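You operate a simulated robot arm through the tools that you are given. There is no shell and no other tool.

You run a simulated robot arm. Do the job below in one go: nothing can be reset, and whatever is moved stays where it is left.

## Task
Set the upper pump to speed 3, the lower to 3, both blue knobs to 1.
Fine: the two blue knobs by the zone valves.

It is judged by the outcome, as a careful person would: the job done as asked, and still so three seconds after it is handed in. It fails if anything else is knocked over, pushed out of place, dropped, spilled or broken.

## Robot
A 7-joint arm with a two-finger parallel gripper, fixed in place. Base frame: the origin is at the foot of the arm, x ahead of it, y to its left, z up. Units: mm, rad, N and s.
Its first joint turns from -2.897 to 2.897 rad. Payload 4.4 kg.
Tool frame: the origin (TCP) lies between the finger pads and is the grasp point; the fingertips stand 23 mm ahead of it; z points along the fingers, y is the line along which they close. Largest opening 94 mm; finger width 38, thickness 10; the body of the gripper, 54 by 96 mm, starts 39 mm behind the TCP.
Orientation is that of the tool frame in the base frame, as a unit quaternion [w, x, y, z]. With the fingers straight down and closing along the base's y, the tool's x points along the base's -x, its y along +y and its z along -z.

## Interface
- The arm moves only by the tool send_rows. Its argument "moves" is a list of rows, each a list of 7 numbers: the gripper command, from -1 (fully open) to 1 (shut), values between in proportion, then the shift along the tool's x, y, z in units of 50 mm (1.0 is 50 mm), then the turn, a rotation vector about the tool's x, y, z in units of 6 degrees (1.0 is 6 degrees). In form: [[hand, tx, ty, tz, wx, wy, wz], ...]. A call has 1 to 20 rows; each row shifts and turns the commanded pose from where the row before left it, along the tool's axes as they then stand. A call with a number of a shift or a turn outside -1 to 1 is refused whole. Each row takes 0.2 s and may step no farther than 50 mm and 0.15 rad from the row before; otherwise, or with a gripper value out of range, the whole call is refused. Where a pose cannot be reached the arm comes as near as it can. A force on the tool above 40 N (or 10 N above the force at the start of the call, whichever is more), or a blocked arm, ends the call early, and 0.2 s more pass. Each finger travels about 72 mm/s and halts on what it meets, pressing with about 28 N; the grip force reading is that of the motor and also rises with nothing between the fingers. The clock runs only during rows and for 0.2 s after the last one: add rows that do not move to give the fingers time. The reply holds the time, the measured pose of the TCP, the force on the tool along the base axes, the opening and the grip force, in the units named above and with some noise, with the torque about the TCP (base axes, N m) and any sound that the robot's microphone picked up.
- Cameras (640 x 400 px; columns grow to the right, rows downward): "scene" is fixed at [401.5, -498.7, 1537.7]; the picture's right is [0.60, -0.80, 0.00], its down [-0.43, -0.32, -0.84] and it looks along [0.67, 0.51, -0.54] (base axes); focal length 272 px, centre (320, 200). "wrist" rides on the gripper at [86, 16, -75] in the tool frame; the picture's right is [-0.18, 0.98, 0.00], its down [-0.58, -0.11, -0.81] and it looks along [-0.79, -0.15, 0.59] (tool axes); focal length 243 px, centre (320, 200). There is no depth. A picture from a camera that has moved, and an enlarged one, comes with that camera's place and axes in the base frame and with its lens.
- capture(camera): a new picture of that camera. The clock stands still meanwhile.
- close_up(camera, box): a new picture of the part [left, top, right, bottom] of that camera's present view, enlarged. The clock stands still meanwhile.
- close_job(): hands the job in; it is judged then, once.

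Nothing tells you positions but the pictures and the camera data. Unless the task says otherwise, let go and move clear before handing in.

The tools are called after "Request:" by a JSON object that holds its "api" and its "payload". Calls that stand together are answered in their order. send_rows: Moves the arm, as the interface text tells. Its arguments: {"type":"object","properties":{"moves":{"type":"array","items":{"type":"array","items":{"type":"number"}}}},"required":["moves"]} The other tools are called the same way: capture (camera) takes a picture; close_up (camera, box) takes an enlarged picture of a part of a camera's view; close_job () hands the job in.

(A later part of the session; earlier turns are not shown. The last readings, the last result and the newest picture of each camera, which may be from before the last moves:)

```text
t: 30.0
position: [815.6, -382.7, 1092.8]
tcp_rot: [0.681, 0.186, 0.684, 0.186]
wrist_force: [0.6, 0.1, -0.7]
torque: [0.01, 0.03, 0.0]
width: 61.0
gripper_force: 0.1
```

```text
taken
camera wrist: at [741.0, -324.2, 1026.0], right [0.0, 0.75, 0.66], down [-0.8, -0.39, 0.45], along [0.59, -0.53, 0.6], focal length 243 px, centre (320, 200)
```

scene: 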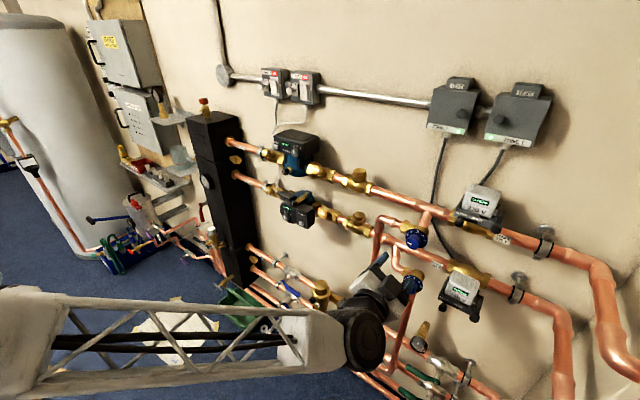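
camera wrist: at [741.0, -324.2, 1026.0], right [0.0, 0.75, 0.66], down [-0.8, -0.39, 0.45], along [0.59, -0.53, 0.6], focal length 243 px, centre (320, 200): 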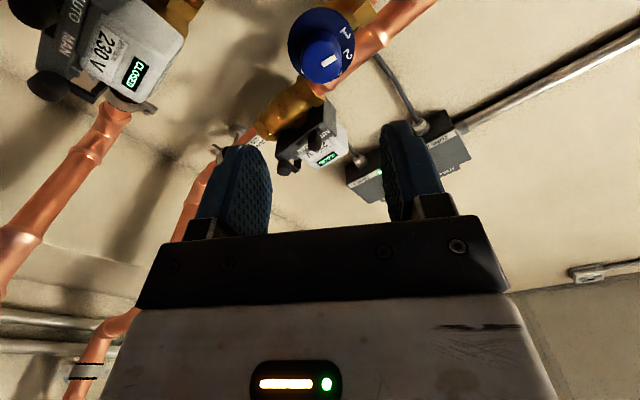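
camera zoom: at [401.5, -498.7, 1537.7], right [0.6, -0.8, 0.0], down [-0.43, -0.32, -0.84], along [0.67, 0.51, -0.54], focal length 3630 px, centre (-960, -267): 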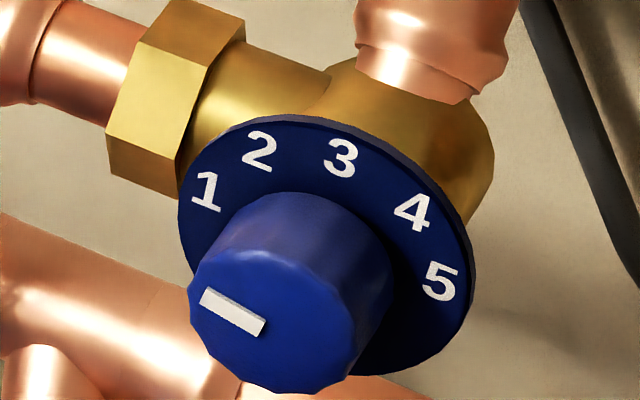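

The upper blue knob now reads 1. The lower blue knob should be at about (930,-399,945), so I'll roll back to 111° and drop down in front of it at a stand-off.

Request:
{"api": "send_rows", "payload": {"moves": [[-0.3, 0, 0, 0, 0, 0, 1], [-0.3, 0, 0, 0, 0, 0, 1], [-0.3, 0, 0, 0, 0, 0, 1], [-0.3, 0, 0, 0, 0, 0, 1], [-0.3, 0, 0, 0, 0, 0, 1], [-0.3, 0, 0, 0, 0, 0, 1], [-0.3, 0, 0, 0, 0, 0, 1], [-0.3, 0, 0, 0, 0, 0, 1], [-0.3, 0, 0, 0, 0, 0, 1], [-0.3, 0, 0, 0, 0, 0, 1], [-0.3, 0, 0, 0, 0, 0, 1], [-0.3, 0, 0, 0, 0, 0, 1], [-0.3, 0, 0, 0, 0, 0, 1], [-0.3, 0, 0, 0, 0, 0, 0.4], [-0.3, -0.344, -0.655, 0, 0, 0, 0], [-0.3, -0.344, -0.655, 0, 0, 0, 0], [-0.3, -0.344, -0.655, 0, 0, 0, 0], [-0.3, -0.344, -0.655, 0, 0, 0, 0], [-0.3, 0, 0, 0.69, 0, 0, 0], [-0.3, 0, 0, 0, 0, 0, 0]]}}

Request:
{"api": "capture", "payload": {"camera": "wrist"}}

Request:
{"api": "close_up", "payload": {"camera": "wrist", "box": [240, 20, 400, 120]}}

Request:
{"api": "capture", "payload": {"camera": "scene"}}

```text
t: 34.2
position: [852.3, -395.8, 945.9]
tcp_rot: [0.4, 0.584, 0.4, 0.582]
wrist_force: [0.0, 0.0, -0.5]
torque: [0.0, -0.01, -0.02]
width: 61.3
gripper_force: 0.0
```

```text
taken
camera wrist: at [778.7, -321.7, 991.0], right [0.0, -0.52, 0.85], down [-0.81, -0.5, -0.31], along [0.59, -0.69, -0.42], focal length 243 px, centre (320, 200)
```

wrist: 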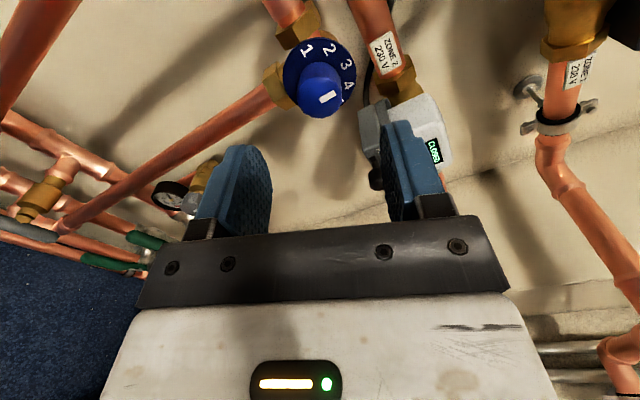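

```text
4.00 times, centred on (320, 70) of wrist
camera zoom: at [778.7, -321.7, 991.0], right [0.0, -0.52, 0.85], down [-0.81, -0.5, -0.31], along [0.59, -0.69, -0.42], focal length 970 px, centre (320, 720)
```

zoom: 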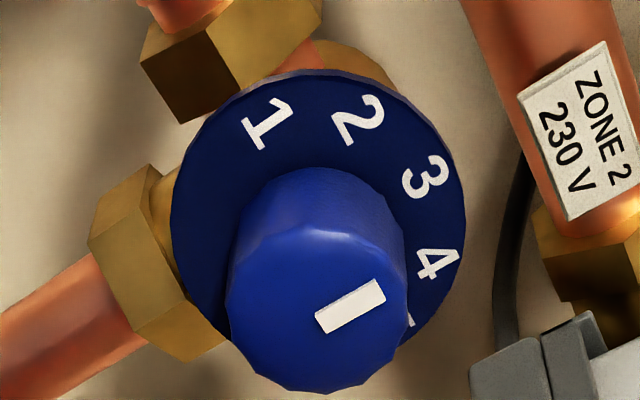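

```text
taken
```

scene: 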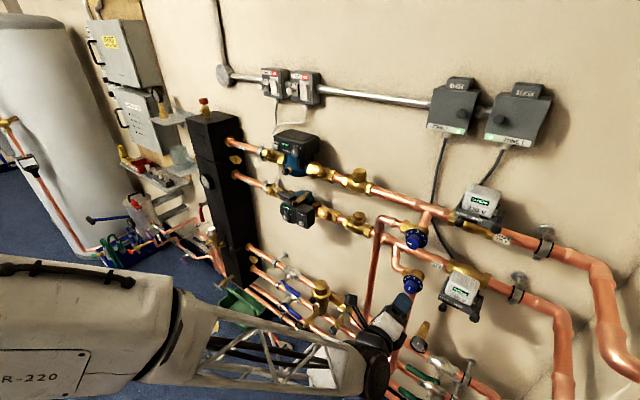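

The lower blue knob is in view, with the same 40° scale and its pointer at 3. It sits about 5 mm off along the tool's x, so I'll correct that and advance to straddle it.

Request:
{"api": "send_rows", "payload": {"moves": [[-0.3, -0.1, -0.025, 0, 0, 0, 0], [-0.3, 0, 0, 0.46, 0, 0, 0], [-0.3, 0, 0, 0.46, 0, 0, 0], [-0.3, 0, 0, 0.4, 0, 0, 0], [-0.3, 0, 0, 0, 0, 0, 0], [-0.3, 0, 0, 0, 0, 0, 0]]}}

Request:
{"api": "close_up", "payload": {"camera": "wrist", "box": [240, 80, 400, 200]}}

Request:
{"api": "close_up", "payload": {"camera": "scene", "box": [370, 250, 450, 310]}}

```text
t: 35.6
position: [918.1, -400.9, 943.1]
tcp_rot: [0.401, 0.583, 0.402, 0.581]
wrist_force: [0.0, -1.2, -0.8]
torque: [0.0, 0.01, 0.01]
width: 61.2
gripper_force: 0.1
```

```text
3.33 times, centred on (320, 140) of wrist
camera zoom: at [844.0, -326.5, 988.1], right [0.0, -0.52, 0.85], down [-0.81, -0.5, -0.31], along [0.59, -0.69, -0.42], focal length 809 px, centre (320, 400)
```

zoom: 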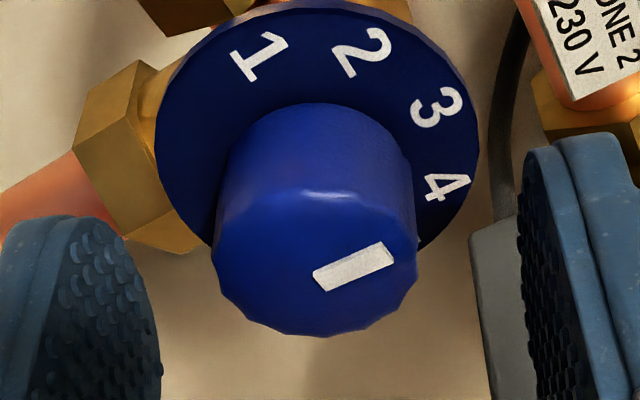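

```text
6.67 times, centred on (410, 280) of scene
camera zoom: at [401.5, -498.7, 1537.7], right [0.6, -0.8, 0.0], down [-0.43, -0.32, -0.84], along [0.67, 0.51, -0.54], focal length 1815 px, centre (-280, -333)
```

zoom: 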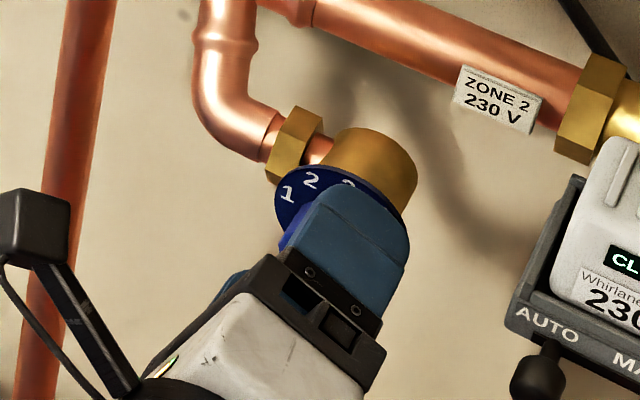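

The lower knob is nearly centred, within about 1 mm. I'll make a fine correction, grip it and turn the first 18° stroke, then check.

Request:
{"api": "send_rows", "payload": {"moves": [[-0.3, 0.02, -0.02, 0.06, 0, 0, 0], [-0.3, 0, 0, 0, 0, 0, 0], [0.22, 0, 0, 0, 0, 0, 0], [0.4, 0, 0, 0, 0, 0, 0], [0.4, 0, 0, 0, 0, 0, 0]]}}

Request:
{"api": "close_up", "payload": {"camera": "wrist", "box": [240, 80, 400, 200]}}

```text
t: 36.8
position: [922.0, -400.4, 941.3]
tcp_rot: [0.4, 0.584, 0.401, 0.582]
wrist_force: [0.7, -2.4, 3.8]
torque: [-0.01, -0.4, -0.18]
width: 31.9
gripper_force: 45.6
```

```text
3.33 times, centred on (320, 140) of wrist
camera zoom: at [846.9, -326.0, 987.6], right [0.0, -0.52, 0.85], down [-0.81, -0.5, -0.31], along [0.59, -0.69, -0.42], focal length 809 px, centre (320, 400)
```

zoom: 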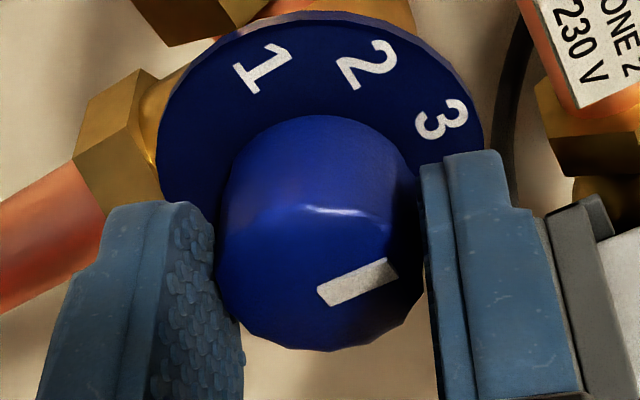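

The grip is good with a light side load. I'll turn two 18° strokes counter-clockwise, re-gripping in between.

Request:
{"api": "send_rows", "payload": {"moves": [[0.4, 0, 0, 0, 0, 0, -1], [0.4, 0, 0, 0, 0, 0, -1], [0.4, 0, 0, 0, 0, 0, -1], [0.4, 0, 0, 0, 0, 0, 0], [0.22, 0, 0, 0, 0, 0, 0], [0.22, 0, 0, 0, 0, 0, 0], [0.4, 0, 0, 0, 0, 0, 0], [0.4, 0, 0, 0, 0, 0, 0], [0.4, 0, 0, 0, 0, 0, -1], [0.4, 0, 0, 0, 0, 0, -1], [0.4, 0, 0, 0, 0, 0, -1], [0.4, 0, 0, 0, 0, 0, 0], [0.22, 0, 0, 0, 0, 0, 0], [0.22, 0, 0, 0, 0, 0, 0]]}}

Request:
{"api": "close_up", "payload": {"camera": "wrist", "box": [240, 80, 400, 200]}}

```text
t: 39.8
position: [920.4, -400.4, 941.1]
tcp_rot: [0.56, 0.431, 0.562, 0.43]
wrist_force: [-0.3, -0.3, 0.2]
torque: [-0.02, -0.01, 0.03]
width: 36.7
gripper_force: 0.1
```

```text
3.33 times, centred on (320, 140) of wrist
camera zoom: at [846.5, -313.2, 933.4], right [0.0, 0.08, 1.0], down [-0.81, -0.59, 0.05], along [0.59, -0.8, 0.06], focal length 809 px, centre (320, 400)
```

zoom: 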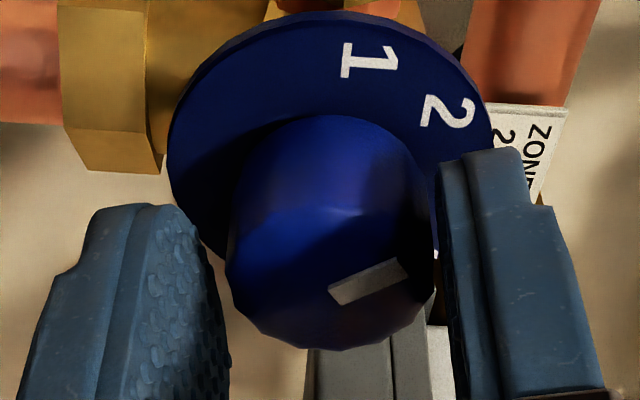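

It has turned 36° so far and the knob is now 1.5 mm off centre. I'll re-centre and do two more 18° strokes.

Request:
{"api": "send_rows", "payload": {"moves": [[0.22, 0, 0.03, 0, 0, 0, 0], [0.4, 0, 0, 0, 0, 0, 0], [0.4, 0, 0, 0, 0, 0, 0], [0.4, 0, 0, 0, 0, 0, -1], [0.4, 0, 0, 0, 0, 0, -1], [0.4, 0, 0, 0, 0, 0, -1], [0.4, 0, 0, 0, 0, 0, 0], [0.22, 0, 0, 0, 0, 0, 0], [0.22, 0, 0, 0, 0, 0, 0], [0.4, 0, 0, 0, 0, 0, 0], [0.4, 0, 0, 0, 0, 0, 0], [0.4, 0, 0, 0, 0, 0, -1], [0.4, 0, 0, 0, 0, 0, -1], [0.4, 0, 0, 0, 0, 0, -1], [0.4, 0, 0, 0, 0, 0, 0], [0.22, 0, 0, 0, 0, 0, 0], [0.22, 0, 0, 0, 0, 0, 0]]}}

Request:
{"api": "close_up", "payload": {"camera": "wrist", "box": [240, 80, 400, 200]}}

```text
t: 43.4
position: [920.2, -398.3, 943.1]
tcp_rot: [0.665, 0.237, 0.668, 0.235]
wrist_force: [0.2, -0.4, -0.4]
torque: [0.0, -0.02, 0.0]
width: 36.6
gripper_force: 0.0
```

```text
3.33 times, centred on (320, 140) of wrist
camera zoom: at [846.0, -333.2, 885.5], right [0.0, 0.65, 0.76], down [-0.81, -0.45, 0.39], along [0.59, -0.61, 0.52], focal length 809 px, centre (320, 400)
```

zoom: 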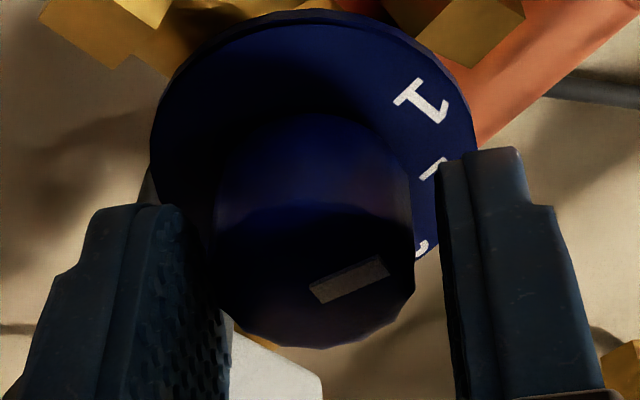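

It has turned 72°. I'll finish the last 8°, then open up and back straight out to check.

Request:
{"api": "send_rows", "payload": {"moves": [[0.22, 0, -0.02, 0, 0, 0, 0], [0.4, 0, 0, 0, 0, 0, 0], [0.4, 0, 0, 0, 0, 0, 0], [0.4, 0, 0, 0, 0, 0, -0.7], [0.4, 0, 0, 0, 0, 0, -0.7], [0.4, 0, 0, 0, 0, 0, 0], [-0.3, 0, 0, 0, 0, 0, 0], [-0.3, 0, 0, 0, 0, 0, 0], [-0.3, 0, 0, -0.5, 0, 0, 0], [-0.3, 0, 0, -0.8, 0, 0, 0], [-0.3, 0, 0, -0.8, 0, 0, 0], [-0.3, 0, 0, 0, 0, 0, 0]]}}

Request:
{"api": "close_up", "payload": {"camera": "scene", "box": [390, 265, 438, 295]}}

Request:
{"api": "close_up", "payload": {"camera": "scene", "box": [392, 220, 440, 250]}}

Request:
{"api": "capture", "payload": {"camera": "scene"}}

```text
t: 46.0
position: [816.5, -402.7, 940.7]
tcp_rot: [0.681, 0.187, 0.683, 0.186]
wrist_force: [-0.4, -0.6, -0.3]
torque: [-0.01, -0.02, -0.01]
width: 61.2
gripper_force: 0.1
```

```text
13.33 times, centred on (414, 280) of scene
camera zoom: at [401.5, -498.7, 1537.7], right [0.6, -0.8, 0.0], down [-0.43, -0.32, -0.84], along [0.67, 0.51, -0.54], focal length 3630 px, centre (-933, -867)
```

zoom: 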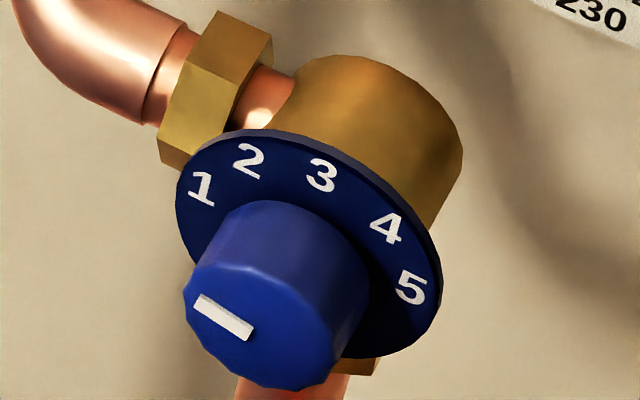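

```text
13.33 times, centred on (416, 235) of scene
camera zoom: at [401.5, -498.7, 1537.7], right [0.6, -0.8, 0.0], down [-0.43, -0.32, -0.84], along [0.67, 0.51, -0.54], focal length 3630 px, centre (-960, -267)
```

zoom: 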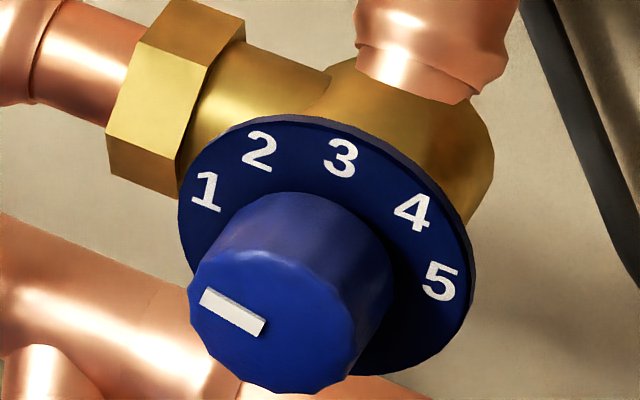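

```text
taken
```

scene: 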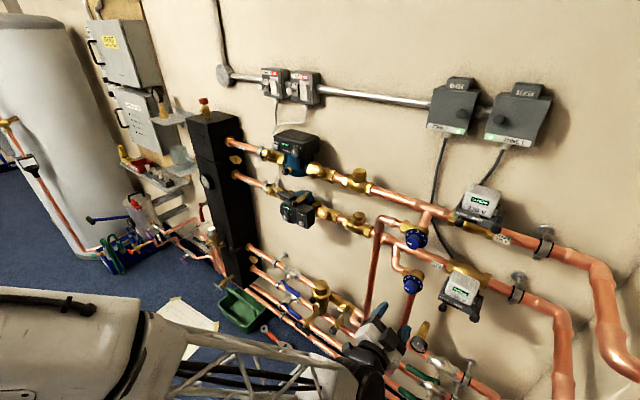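

Both blue knobs now read 1. For the pumps, the wrist limit only allows poses with the tool yawed a few degrees left, which is fine if the fingers close roughly vertically. I'll travel up and left, staying at x≈800, clear of the pumps.

Request:
{"api": "send_rows", "payload": {"moves": [[-0.2, 0, 0, -0.3, 0, 0, 1], [-0.2, 0, 0, 0, 0, 0, 1], [-0.2, 0, 0, 0, 0, 0, 1], [-0.2, 0, 0, 0, 0, 0, 1], [-0.2, 0, 0, 0, 0, 0, 1], [-0.2, 0, 0, 0, 0, 0, 0.67], [-0.2, 0.478, 0.781, 0, 0, 0, 0], [-0.2, 0.478, 0.781, 0, 0, 0, 0], [-0.2, 0.478, 0.781, 0, 0, 0, 0], [-0.2, 0.478, 0.781, 0, 0, 0, 0], [-0.2, 0.478, 0.781, 0, 0, 0, 0], [-0.2, 0.478, 0.781, 0, 0, 0, 0], [-0.2, 0, 0, 0, -0.423, 0.906, 0], [-0.2, 0, 0, 0, 0, 0, 0]]}}

```text
t: 49.0
position: [800.5, -169.6, 1093.7]
tcp_rot: [0.576, 0.347, 0.617, 0.409]
wrist_force: [0.0, -0.5, 0.3]
torque: [0.0, 0.01, 0.0]
width: 56.3
gripper_force: 0.1
```

The yaw is +6° and fully reached. I'll continue to the stand-off in front of the upper pump's knob.

Request:
{"api": "send_rows", "payload": {"moves": [[-0.2, 0.464, 0.769, 0.05, 0, 0, 0], [-0.2, 0.464, 0.769, 0.05, 0, 0, 0], [-0.2, 0.464, 0.769, 0.05, 0, 0, 0], [-0.2, 0.464, 0.769, 0.05, 0, 0, 0], [-0.2, 0.464, 0.769, 0.05, 0, 0, 0], [-0.2, 0, 0, 0, 0, 0, 0], [-0.2, 0, 0, 0, 0, 0, 0]]}}

Request:
{"api": "capture", "payload": {"camera": "wrist"}}

Request:
{"api": "capture", "payload": {"camera": "scene"}}

```text
t: 50.6
position: [794.2, 18.4, 1219.2]
tcp_rot: [0.576, 0.346, 0.617, 0.408]
wrist_force: [0.0, 0.1, -0.4]
torque: [-0.02, -0.03, 0.02]
width: 56.1
gripper_force: 0.1
```

```text
taken
camera wrist: at [711.4, 94.2, 1196.3], right [-0.02, 0.25, 0.97], down [-0.74, -0.65, 0.15], along [0.67, -0.71, 0.2], focal length 243 px, centre (320, 200)
```

wrist: 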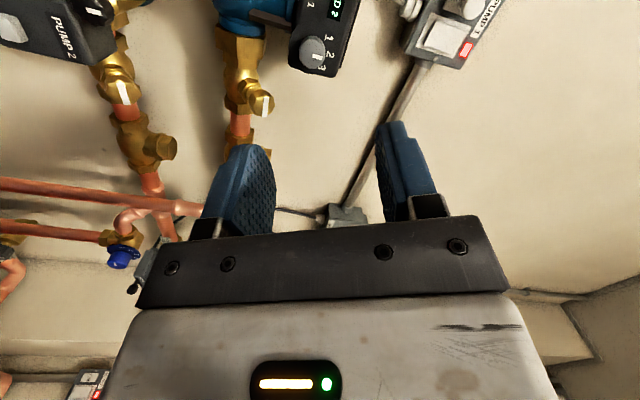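

```text
taken
```

scene: 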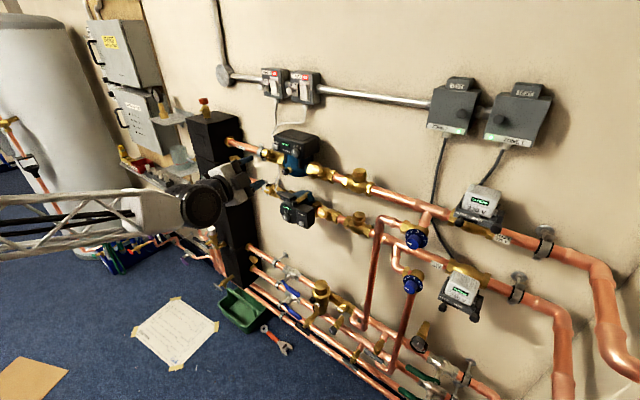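

The stand-off pose is reached with 6° of yaw and the upper pump's knob is in view. I'll zoom in to locate it exactly.

Request:
{"api": "close_up", "payload": {"camera": "wrist", "box": [272, 10, 368, 80]}}

Request:
{"api": "close_up", "payload": {"camera": "scene", "box": [240, 120, 340, 190]}}

Request:
{"api": "close_up", "payload": {"camera": "wrist", "box": [0, 0, 160, 100]}}

```text
5.71 times, centred on (320, 45) of wrist
camera zoom: at [711.4, 94.2, 1196.3], right [-0.02, 0.25, 0.97], down [-0.74, -0.65, 0.15], along [0.67, -0.71, 0.2], focal length 1386 px, centre (320, 1086)
```

zoom: 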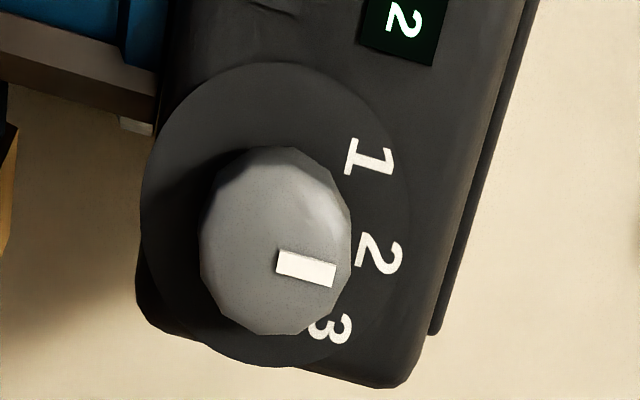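

```text
5.71 times, centred on (290, 155) of scene
camera zoom: at [401.5, -498.7, 1537.7], right [0.6, -0.8, 0.0], down [-0.43, -0.32, -0.84], along [0.67, 0.51, -0.54], focal length 1556 px, centre (491, 457)
```

zoom: 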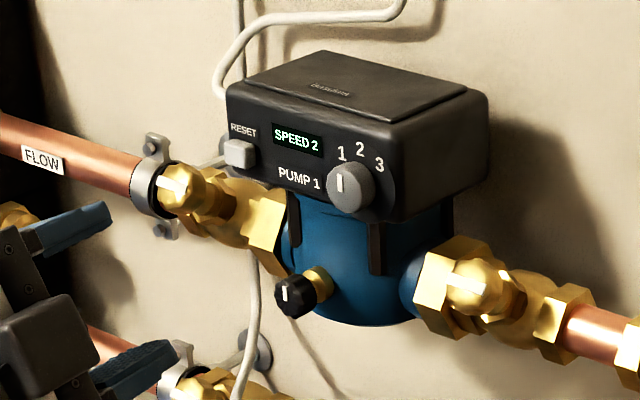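

```text
4.00 times, centred on (80, 50) of wrist
camera zoom: at [711.4, 94.2, 1196.3], right [-0.02, 0.25, 0.97], down [-0.74, -0.65, 0.15], along [0.67, -0.71, 0.2], focal length 970 px, centre (1280, 800)
```

zoom: 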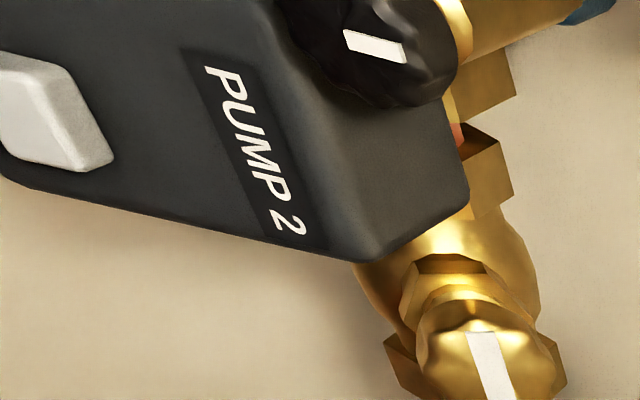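

The upper pump's knob face is at about (960,20,1215). I'll move to roughly 70 mm short of it along the tool axis and check again.

Request:
{"api": "send_rows", "payload": {"moves": [[-0.2, -0.247, -0.207, 0, 0, 0, 0], [-0.2, 0, 0, 0.63, 0, 0, 0], [-0.2, 0, 0, 0.63, 0, 0, 0], [-0.2, 0, 0, 0.63, 0, 0, 0], [-0.2, 0, 0, 0, 0, 0, 0], [-0.2, 0, 0, 0, 0, 0, 0]]}}

Request:
{"api": "capture", "payload": {"camera": "wrist"}}

Request:
{"api": "close_up", "payload": {"camera": "wrist", "box": [240, 50, 400, 150]}}

Request:
{"api": "close_up", "payload": {"camera": "scene", "box": [240, 110, 340, 180]}}

```text
t: 52.0
position: [889.6, 10.3, 1213.8]
tcp_rot: [0.575, 0.348, 0.618, 0.408]
wrist_force: [0.3, -0.7, -0.4]
torque: [-0.01, 0.03, 0.01]
width: 56.4
gripper_force: 0.1
```

```text
taken
camera wrist: at [807.0, 87.1, 1191.3], right [-0.02, 0.25, 0.97], down [-0.74, -0.65, 0.15], along [0.67, -0.71, 0.2], focal length 243 px, centre (320, 200)
```

wrist: 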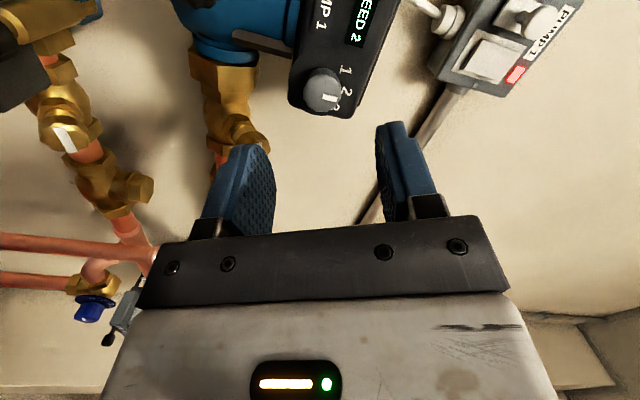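

```text
4.00 times, centred on (320, 100) of wrist
camera zoom: at [807.0, 87.1, 1191.3], right [-0.02, 0.25, 0.97], down [-0.74, -0.65, 0.15], along [0.67, -0.71, 0.2], focal length 970 px, centre (320, 600)
```

zoom: 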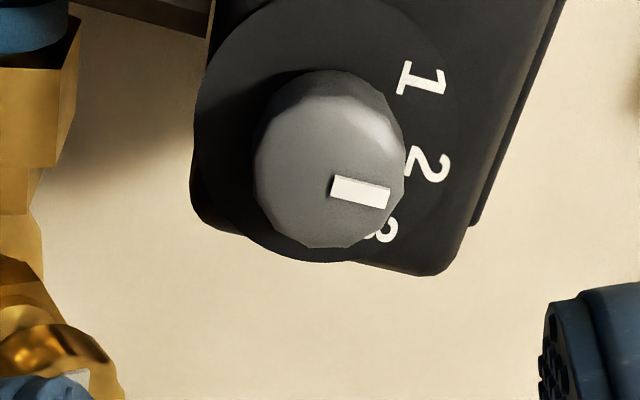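

```text
5.71 times, centred on (290, 145) of scene
camera zoom: at [401.5, -498.7, 1537.7], right [0.6, -0.8, 0.0], down [-0.43, -0.32, -0.84], along [0.67, 0.51, -0.54], focal length 1556 px, centre (491, 514)
```

zoom: 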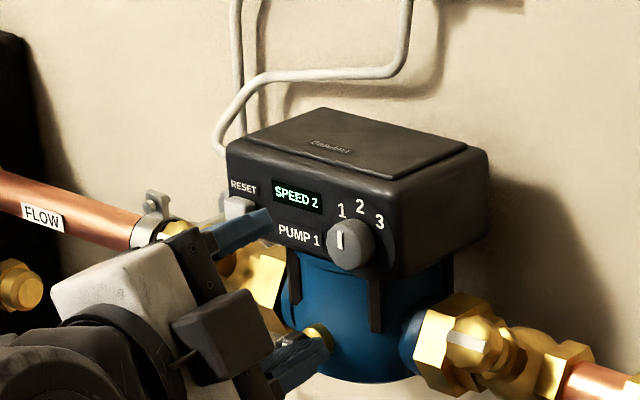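

The knob is close to the tool axis (about 2 mm off). I'll correct that and advance 54 mm, then take another look before the final few mm.

Request:
{"api": "send_rows", "payload": {"moves": [[-0.2, 0.03, 0.03, 0, 0, 0, 0], [-0.2, 0, 0, 0.4, 0, 0, 0], [-0.2, 0, 0, 0.4, 0, 0, 0], [-0.2, 0, 0, 0.28, 0, 0, 0], [-0.2, 0, 0, 0, 0, 0, 0], [-0.2, 0, 0, 0, 0, 0, 0]]}}

Request:
{"api": "close_up", "payload": {"camera": "wrist", "box": [240, 80, 400, 200]}}

Request:
{"api": "close_up", "payload": {"camera": "scene", "box": [240, 110, 340, 180]}}

```text
t: 53.4
position: [943.3, 19.4, 1214.4]
tcp_rot: [0.576, 0.348, 0.617, 0.408]
wrist_force: [0.4, -0.8, 0.7]
torque: [0.02, -0.03, -0.02]
width: 56.3
gripper_force: 0.0
```

```text
3.33 times, centred on (320, 140) of wrist
camera zoom: at [861.2, 95.2, 1191.2], right [-0.02, 0.25, 0.97], down [-0.74, -0.65, 0.15], along [0.67, -0.71, 0.2], focal length 809 px, centre (320, 400)
```

zoom: 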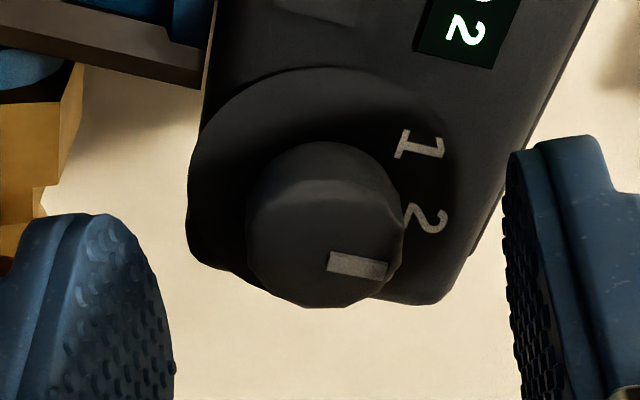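

```text
5.71 times, centred on (290, 145) of scene
camera zoom: at [401.5, -498.7, 1537.7], right [0.6, -0.8, 0.0], down [-0.43, -0.32, -0.84], along [0.67, 0.51, -0.54], focal length 1556 px, centre (491, 514)
```

zoom: 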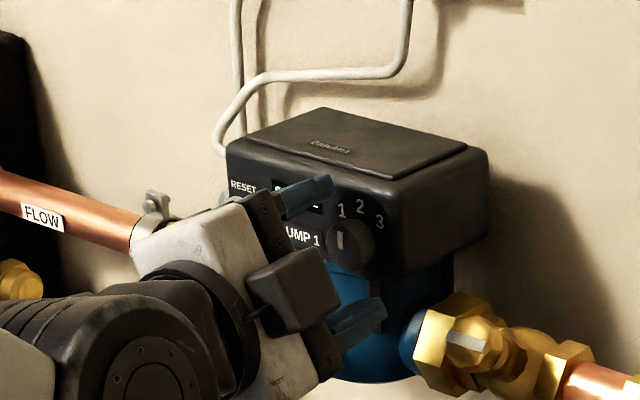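

The knob is 19 mm ahead of the TCP and within about 1 mm of the axis. I'll advance the last 8.5 mm and close on it.

Request:
{"api": "send_rows", "payload": {"moves": [[-0.2, -0.024, 0.012, 0.17, 0, 0, 0], [-0.2, 0, 0, 0, 0, 0, 0], [0.2, 0, 0, 0, 0, 0, 0], [0.58, 0, 0, 0, 0, 0, 0], [0.58, 0, 0, 0, 0, 0, 0]]}}

Request:
{"api": "close_up", "payload": {"camera": "wrist", "box": [240, 80, 400, 200]}}

```text
t: 54.6
position: [953.4, 20.3, 1213.3]
tcp_rot: [0.575, 0.348, 0.617, 0.409]
wrist_force: [0.4, 1.1, -0.3]
torque: [-0.02, 0.53, -0.2]
width: 26.4
gripper_force: 44.8
```

```text
3.33 times, centred on (320, 140) of wrist
camera zoom: at [869.6, 95.4, 1191.8], right [-0.02, 0.25, 0.97], down [-0.74, -0.65, 0.15], along [0.67, -0.71, 0.2], focal length 809 px, centre (320, 400)
```

zoom: 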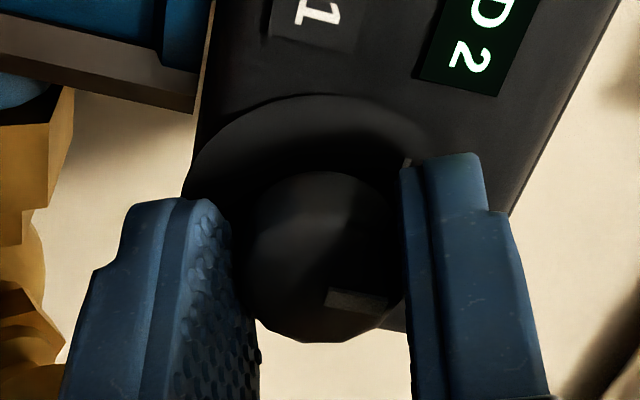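

The knob is gripped at 26.4 mm with a negligible side load. I'll turn 18° clockwise, re-grip, turn 18° more, and check the display.

Request:
{"api": "send_rows", "payload": {"moves": [[0.58, 0, 0, 0, 0, 0, 1], [0.58, 0, 0, 0, 0, 0, 1], [0.58, 0, 0, 0, 0, 0, 1], [0.58, 0, 0, 0, 0, 0, 0], [0.36, 0, 0, 0, 0, 0, 0], [0.36, 0, 0, 0, 0, 0, 0]]}}

Request:
{"api": "close_up", "payload": {"camera": "wrist", "box": [240, 60, 400, 200]}}

```text
t: 56.0
position: [952.4, 18.8, 1213.0]
tcp_rot: [0.505, 0.439, 0.555, 0.493]
wrist_force: [0.1, -0.3, 0.9]
torque: [0.0, 0.01, 0.0]
width: 30.0
gripper_force: 0.1
```

```text
2.86 times, centred on (320, 130) of wrist
camera zoom: at [869.0, 98.2, 1218.6], right [0.01, -0.06, 1.0], down [-0.74, -0.67, -0.03], along [0.67, -0.74, -0.05], focal length 693 px, centre (320, 400)
```

zoom: 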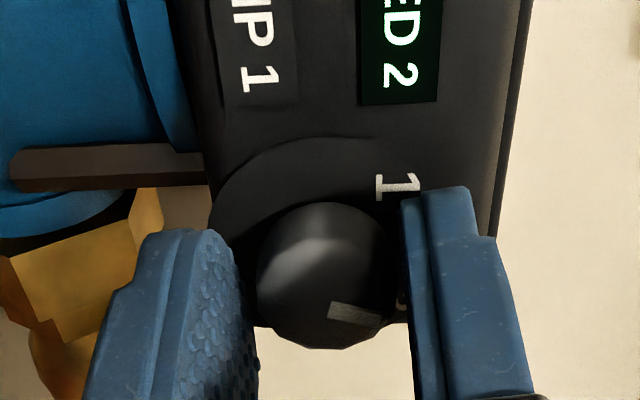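

The knob followed and the display still reads 2. I'll re-centre slightly and turn another 18°.

Request:
{"api": "send_rows", "payload": {"moves": [[0.36, 0, 0.015, 0, 0, 0, 0], [0.58, 0, 0, 0, 0, 0, 0], [0.58, 0, 0, 0, 0, 0, 0], [0.58, 0, 0, 0, 0, 0, 1], [0.58, 0, 0, 0, 0, 0, 1], [0.58, 0, 0, 0, 0, 0, 1], [0.58, 0, 0, 0, 0, 0, 0], [0.36, 0, 0, 0, 0, 0, 0], [0.36, 0, 0, 0, 0, 0, 0]]}}

Request:
{"api": "close_up", "payload": {"camera": "wrist", "box": [240, 60, 400, 200]}}

```text
t: 58.0
position: [951.1, 18.5, 1215.7]
tcp_rot: [0.422, 0.521, 0.479, 0.567]
wrist_force: [-0.8, -0.3, -0.5]
torque: [0.03, -0.03, 0.01]
width: 30.2
gripper_force: 0.0
```

```text
2.86 times, centred on (320, 130) of wrist
camera zoom: at [869.7, 92.2, 1246.3], right [0.04, -0.36, 0.93], down [-0.74, -0.63, -0.21], along [0.67, -0.69, -0.3], focal length 693 px, centre (320, 400)
```

zoom: 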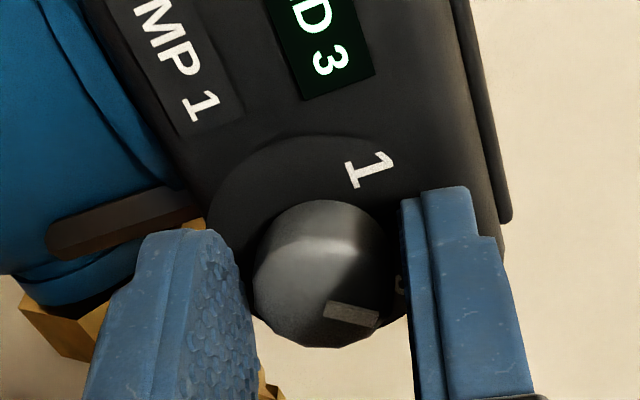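

The display now shows SPEED 3 at 36°, which is past the changeover point. I'll turn the last 8° or so to bring the pointer onto the 3, then open and back out.

Request:
{"api": "send_rows", "payload": {"moves": [[0.58, 0, 0, 0, 0, 0, 0], [0.58, 0, 0, 0, 0, 0, 0], [0.58, 0, 0, 0, 0, 0, 0.7], [0.58, 0, 0, 0, 0, 0, 0.7], [0.58, 0, 0, 0, 0, 0, 0], [0.36, 0, 0, 0, 0, 0, 0], [-0.2, 0, 0, 0, 0, 0, 0], [-0.2, 0, 0, 0, 0, 0, 0]]}}

Request:
{"api": "close_up", "payload": {"camera": "wrist", "box": [240, 60, 400, 200]}}

```text
t: 59.8
position: [952.0, 20.8, 1213.8]
tcp_rot: [0.379, 0.555, 0.44, 0.596]
wrist_force: [-1.2, 0.1, 0.8]
torque: [0.02, 0.02, 0.0]
width: 56.1
gripper_force: 0.1
```

```text
2.86 times, centred on (320, 130) of wrist
camera zoom: at [870.5, 86.9, 1258.0], right [0.06, -0.49, 0.87], down [-0.75, -0.6, -0.29], along [0.66, -0.63, -0.4], focal length 693 px, centre (320, 400)
```

zoom: 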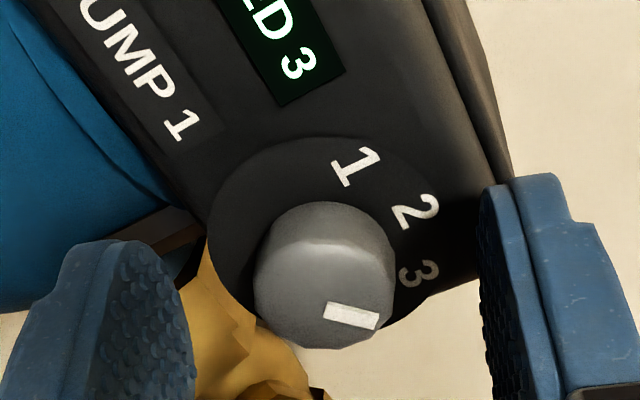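

The pointer works out at ≈44° and the digits at 45° steps, so the upper pump is on 3. I'll back straight out and confirm from the scene camera.

Request:
{"api": "send_rows", "payload": {"moves": [[-0.2, 0, 0, -0.5, 0, 0, 0], [-0.2, 0, 0, -0.8, 0, 0, 0], [-0.2, 0, 0, -0.8, 0, 0, 0], [-0.2, 0, 0, -0.8, 0, 0, 0], [-0.2, 0, 0, 0, 0, 0, 0], [-0.2, 0, 0, 0, 0, 0, 0]]}}

Request:
{"api": "close_up", "payload": {"camera": "scene", "box": [270, 125, 326, 160]}}

Request:
{"api": "capture", "payload": {"camera": "scene"}}

```text
t: 61.2
position: [806.9, 4.0, 1216.6]
tcp_rot: [0.379, 0.555, 0.44, 0.596]
wrist_force: [1.0, 0.0, 0.0]
torque: [-0.01, 0.0, -0.02]
width: 56.6
gripper_force: 0.1
```

```text
11.43 times, centred on (298, 142) of scene
camera zoom: at [401.5, -498.7, 1537.7], right [0.6, -0.8, 0.0], down [-0.43, -0.32, -0.84], along [0.67, 0.51, -0.54], focal length 3111 px, centre (571, 857)
```

zoom: 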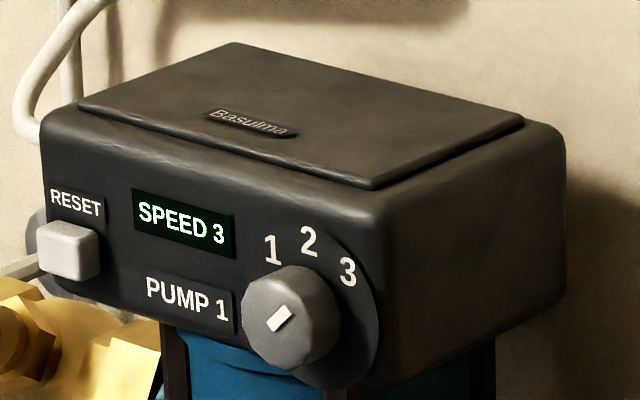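

```text
taken
```

scene: 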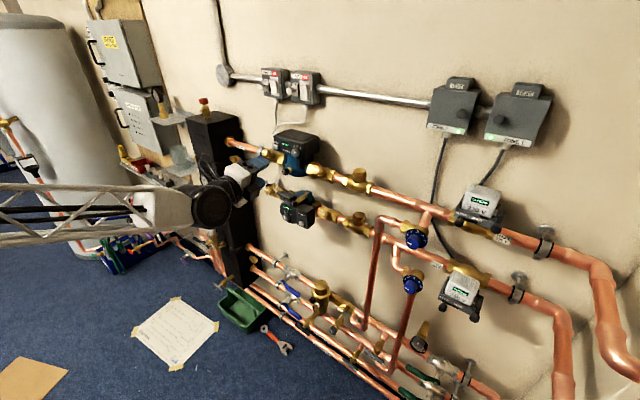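

The upper pump shows SPEED 3 with its pointer on 3. For the lower pump I'll undo the roll and add yaw to about 14° (the lower height needs more), then come down at x≈800, well in front of it.

Request:
{"api": "send_rows", "payload": {"moves": [[-0.2, 0, 0, 0, 0, 0, -1], [-0.2, 0, 0, 0, 0, 0, -1], [-0.2, 0, 0, 0, 0, 0, -1], [-0.2, 0, 0, 0, 0, 0, -1], [-0.2, 0, 0, 0, 0, 0, -1], [-0.2, 0, 0, 0, 0, 0, -1], [-0.2, 0, 0, 0, 0, 0, -1], [-0.2, 0, 0, 0, 0, 0, -0.33], [-0.2, 0, 0, 0, -0.282, 0.604, 0], [-0.2, 0, 0, 0, -0.282, 0.604, 0], [-0.2, 0.424, -0.818, 0, 0, 0, 0], [-0.2, 0.424, -0.818, 0, 0, 0, 0], [-0.2, 0.424, -0.818, 0, 0, 0, 0], [-0.2, 0, 0, 0, 0, 0, 0], [-0.2, 0, 0, 0, 0, 0, 0]]}}

Request:
{"api": "capture", "payload": {"camera": "scene"}}

```text
t: 64.4
position: [805.8, 11.5, 1077.5]
tcp_rot: [0.544, 0.305, 0.639, 0.449]
wrist_force: [-0.1, 0.1, -0.7]
torque: [-0.02, 0.02, 0.02]
width: 56.3
gripper_force: 0.0
```

```text
taken
```

scene: 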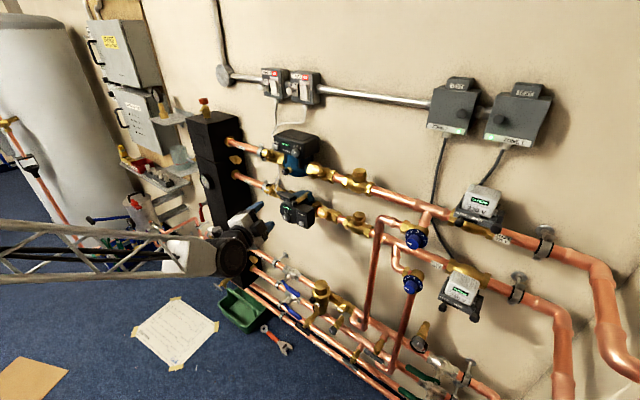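

Everything is reachable so far. I'll lower the rest of the way to the lower pump's knob height.

Request:
{"api": "send_rows", "payload": {"moves": [[-0.2, 0.433, -0.79, 0, 0, 0, 0], [-0.2, 0.433, -0.79, 0, 0, 0, 0], [-0.2, 0, 0, 0, 0, 0, 0], [-0.2, 0, 0, 0, 0, 0, 0]]}}

Request:
{"api": "capture", "payload": {"camera": "wrist"}}

Request:
{"api": "capture", "payload": {"camera": "scene"}}

```text
t: 65.4
position: [802.5, 14.0, 988.6]
tcp_rot: [0.544, 0.306, 0.639, 0.449]
wrist_force: [-0.7, -0.1, 0.0]
torque: [0.01, -0.04, 0.0]
width: 56.5
gripper_force: 0.1
```

```text
taken
camera wrist: at [709.9, 77.6, 966.7], right [-0.06, 0.24, 0.97], down [-0.64, -0.75, 0.15], along [0.76, -0.61, 0.2], focal length 243 px, centre (320, 200)
```

wrist: 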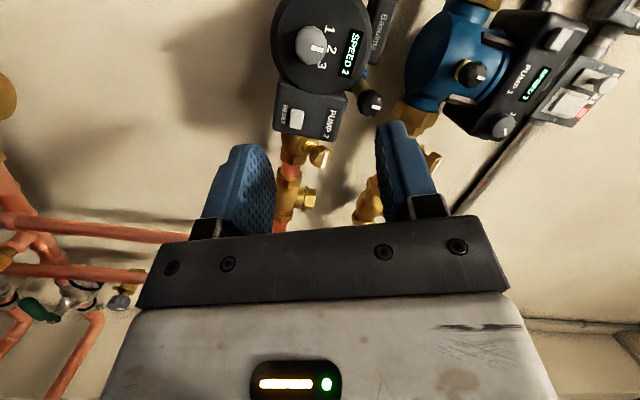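

```text
taken
```

scene: 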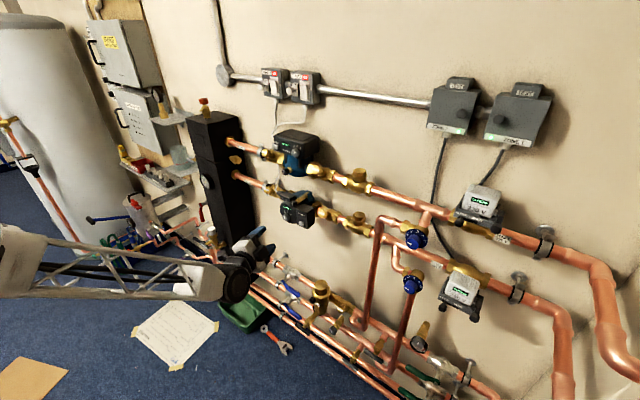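

The pose is reached with 14° of yaw and the lower pump's dial is clearly in view. I'll zoom in on it.

Request:
{"api": "close_up", "payload": {"camera": "wrist", "box": [256, 0, 400, 140]}}

Request:
{"api": "close_up", "payload": {"camera": "wrist", "box": [272, 10, 368, 80]}}

Request:
{"api": "close_up", "payload": {"camera": "scene", "box": [265, 180, 335, 230]}}

```text
2.86 times, centred on (328, 70) of wrist
camera zoom: at [709.9, 77.6, 966.7], right [-0.06, 0.24, 0.97], down [-0.64, -0.75, 0.15], along [0.76, -0.61, 0.2], focal length 693 px, centre (297, 571)
```

zoom: 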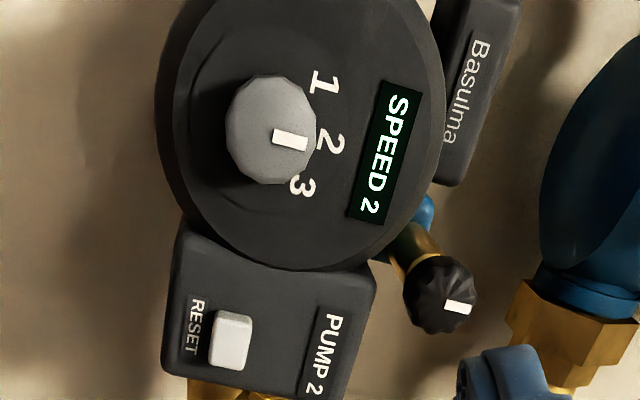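

```text
5.71 times, centred on (320, 45) of wrist
camera zoom: at [709.9, 77.6, 966.7], right [-0.06, 0.24, 0.97], down [-0.64, -0.75, 0.15], along [0.76, -0.61, 0.2], focal length 1386 px, centre (320, 1086)
```

zoom: 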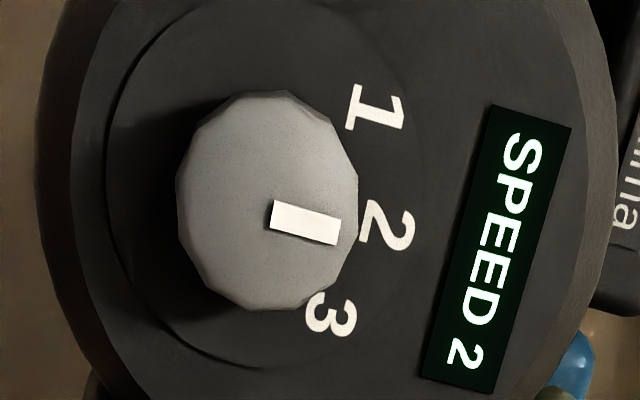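

```text
8.00 times, centred on (300, 205) of scene
camera zoom: at [401.5, -498.7, 1537.7], right [0.6, -0.8, 0.0], down [-0.43, -0.32, -0.84], along [0.67, 0.51, -0.54], focal length 2178 px, centre (480, 160)
```

zoom: 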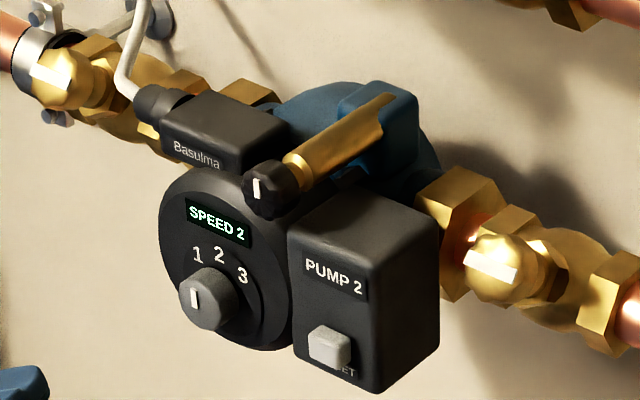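

The lower pump's knob is at roughly (926,50,983), dial at SPEED 2, with the reset button about 50 mm to the right and clear of the fingers. I'll correct and close to about 60 mm.

Request:
{"api": "send_rows", "payload": {"moves": [[-0.2, 0.14, -0.1, 0, 0, 0, 0], [-0.2, 0, 0, 0.447, 0, 0, 0], [-0.2, 0, 0, 0.447, 0, 0, 0], [-0.2, 0, 0, 0.447, 0, 0, 0], [-0.2, 0, 0, 0, 0, 0, 0], [-0.2, 0, 0, 0, 0, 0, 0]]}}

Request:
{"api": "close_up", "payload": {"camera": "wrist", "box": [240, 50, 400, 150]}}

Request:
{"api": "close_up", "payload": {"camera": "scene", "box": [240, 180, 340, 250]}}

```text
t: 66.8
position: [867.2, 36.0, 978.6]
tcp_rot: [0.544, 0.306, 0.639, 0.45]
wrist_force: [-0.2, 0.0, -0.9]
torque: [0.01, 0.02, 0.03]
width: 56.4
gripper_force: 0.2
```

```text
4.00 times, centred on (320, 100) of wrist
camera zoom: at [774.4, 99.9, 957.1], right [-0.06, 0.24, 0.97], down [-0.64, -0.75, 0.15], along [0.76, -0.61, 0.2], focal length 970 px, centre (320, 600)
```

zoom: 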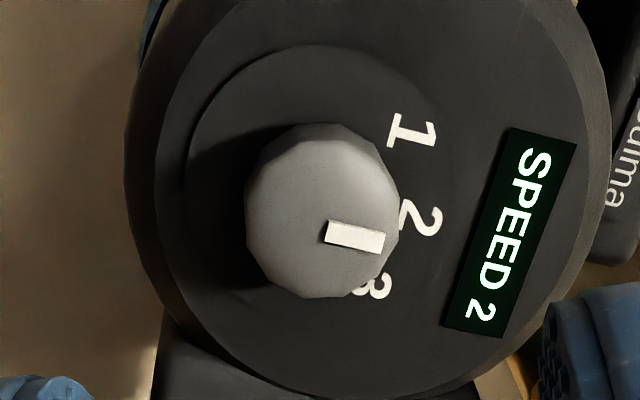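

```text
5.71 times, centred on (290, 215) of scene
camera zoom: at [401.5, -498.7, 1537.7], right [0.6, -0.8, 0.0], down [-0.43, -0.32, -0.84], along [0.67, 0.51, -0.54], focal length 1556 px, centre (491, 114)
```

zoom: 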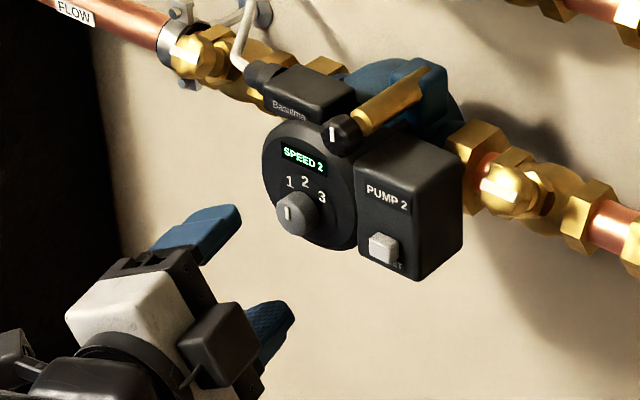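

The knob is on the tool axis, 61 mm ahead. Since the tool is yawed, I'll shift 1.5 mm so the axis meets the knob at mid-depth, then advance 42 mm and look again.

Request:
{"api": "send_rows", "payload": {"moves": [[-0.2, -0.03, -0.008, 0, 0, 0, 0], [-0.2, 0, 0, 0.4, 0, 0, 0], [-0.2, 0, 0, 0.44, 0, 0, 0], [-0.2, 0, 0, 0, 0, 0, 0], [-0.2, 0, 0, 0, 0, 0, 0]]}}

Request:
{"api": "close_up", "payload": {"camera": "wrist", "box": [240, 60, 400, 200]}}

Request:
{"api": "close_up", "payload": {"camera": "scene", "box": [240, 180, 340, 250]}}

```text
t: 68.0
position: [909.8, 45.0, 979.8]
tcp_rot: [0.544, 0.305, 0.64, 0.449]
wrist_force: [-0.4, -0.2, -0.2]
torque: [-0.02, -0.02, 0.03]
width: 56.4
gripper_force: 0.0
```

```text
2.86 times, centred on (320, 130) of wrist
camera zoom: at [816.4, 108.7, 957.9], right [-0.06, 0.24, 0.97], down [-0.64, -0.75, 0.15], along [0.76, -0.61, 0.2], focal length 693 px, centre (320, 400)
```

zoom: 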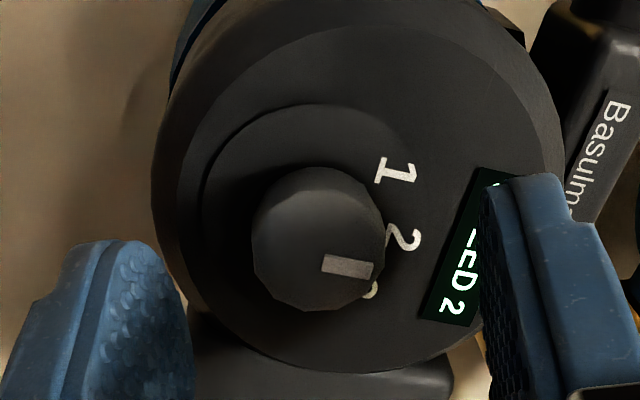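

```text
5.71 times, centred on (290, 215) of scene
camera zoom: at [401.5, -498.7, 1537.7], right [0.6, -0.8, 0.0], down [-0.43, -0.32, -0.84], along [0.67, 0.51, -0.54], focal length 1556 px, centre (491, 114)
```

zoom: 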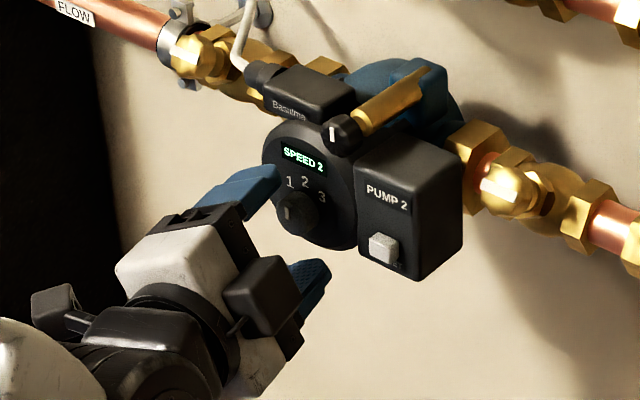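

The geometry matches the prediction, with the face ≈19 mm ahead. I'll advance 6 mm more and close gently on the knob.

Request:
{"api": "send_rows", "payload": {"moves": [[-0.2, 0.01, 0, 0.12, 0, 0, 0], [-0.2, 0, 0, 0, 0, 0, 0], [0.2, 0, 0, 0, 0, 0, 0], [0.58, 0, 0, 0, 0, 0, 0], [0.58, 0, 0, 0, 0, 0, 0]]}}

Request:
{"api": "close_up", "payload": {"camera": "wrist", "box": [240, 60, 400, 200]}}

```text
t: 69.2
position: [914.7, 46.0, 979.4]
tcp_rot: [0.544, 0.305, 0.639, 0.449]
wrist_force: [6.5, -5.0, -7.3]
torque: [-0.02, 0.37, -0.29]
width: 25.9
gripper_force: 45.2
```

```text
2.86 times, centred on (320, 130) of wrist
camera zoom: at [822.1, 110.6, 957.4], right [-0.06, 0.24, 0.97], down [-0.64, -0.75, 0.15], along [0.76, -0.62, 0.2], focal length 693 px, centre (320, 400)
```

zoom: 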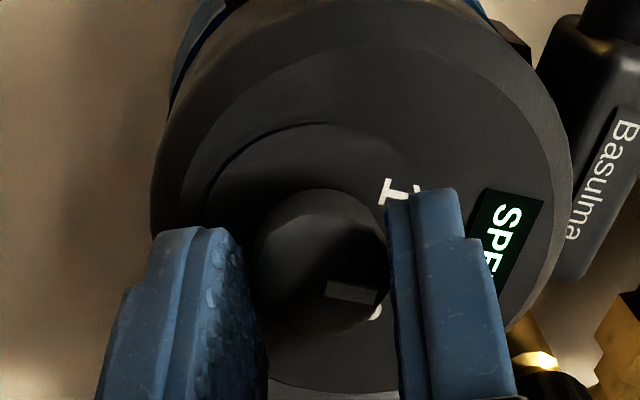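

The knob is gripped at 25.9 mm with a small side load. I'll turn 15° clockwise, release and check.

Request:
{"api": "send_rows", "payload": {"moves": [[0.58, 0, 0, 0, 0, 0, 0.8], [0.58, 0, 0, 0, 0, 0, 0.85], [0.58, 0, 0, 0, 0, 0, 0.85], [0.58, 0, 0, 0, 0, 0, 0], [0.36, 0, 0, 0, 0, 0, 0], [0.36, 0, 0, 0, 0, 0, 0]]}}

Request:
{"api": "close_up", "payload": {"camera": "wrist", "box": [240, 60, 400, 200]}}

```text
t: 70.6
position: [915.7, 48.2, 981.1]
tcp_rot: [0.482, 0.386, 0.594, 0.516]
wrist_force: [-0.5, 0.4, -1.0]
torque: [-0.02, -0.02, -0.01]
width: 30.2
gripper_force: 0.1
```

```text
2.86 times, centred on (320, 130) of wrist
camera zoom: at [822.1, 113.2, 981.6], right [0.01, -0.01, 1.0], down [-0.64, -0.77, -0.01], along [0.77, -0.64, -0.01], focal length 693 px, centre (320, 400)
```

zoom: 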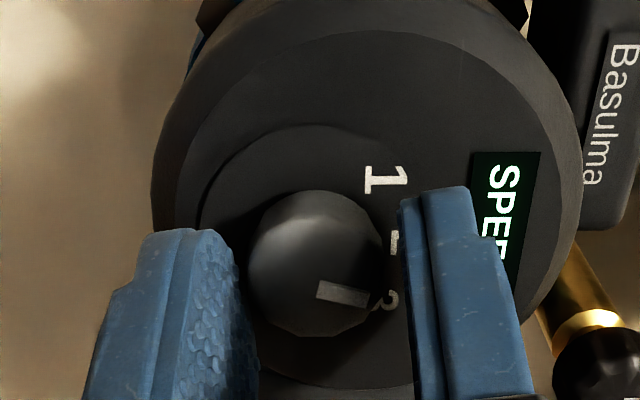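

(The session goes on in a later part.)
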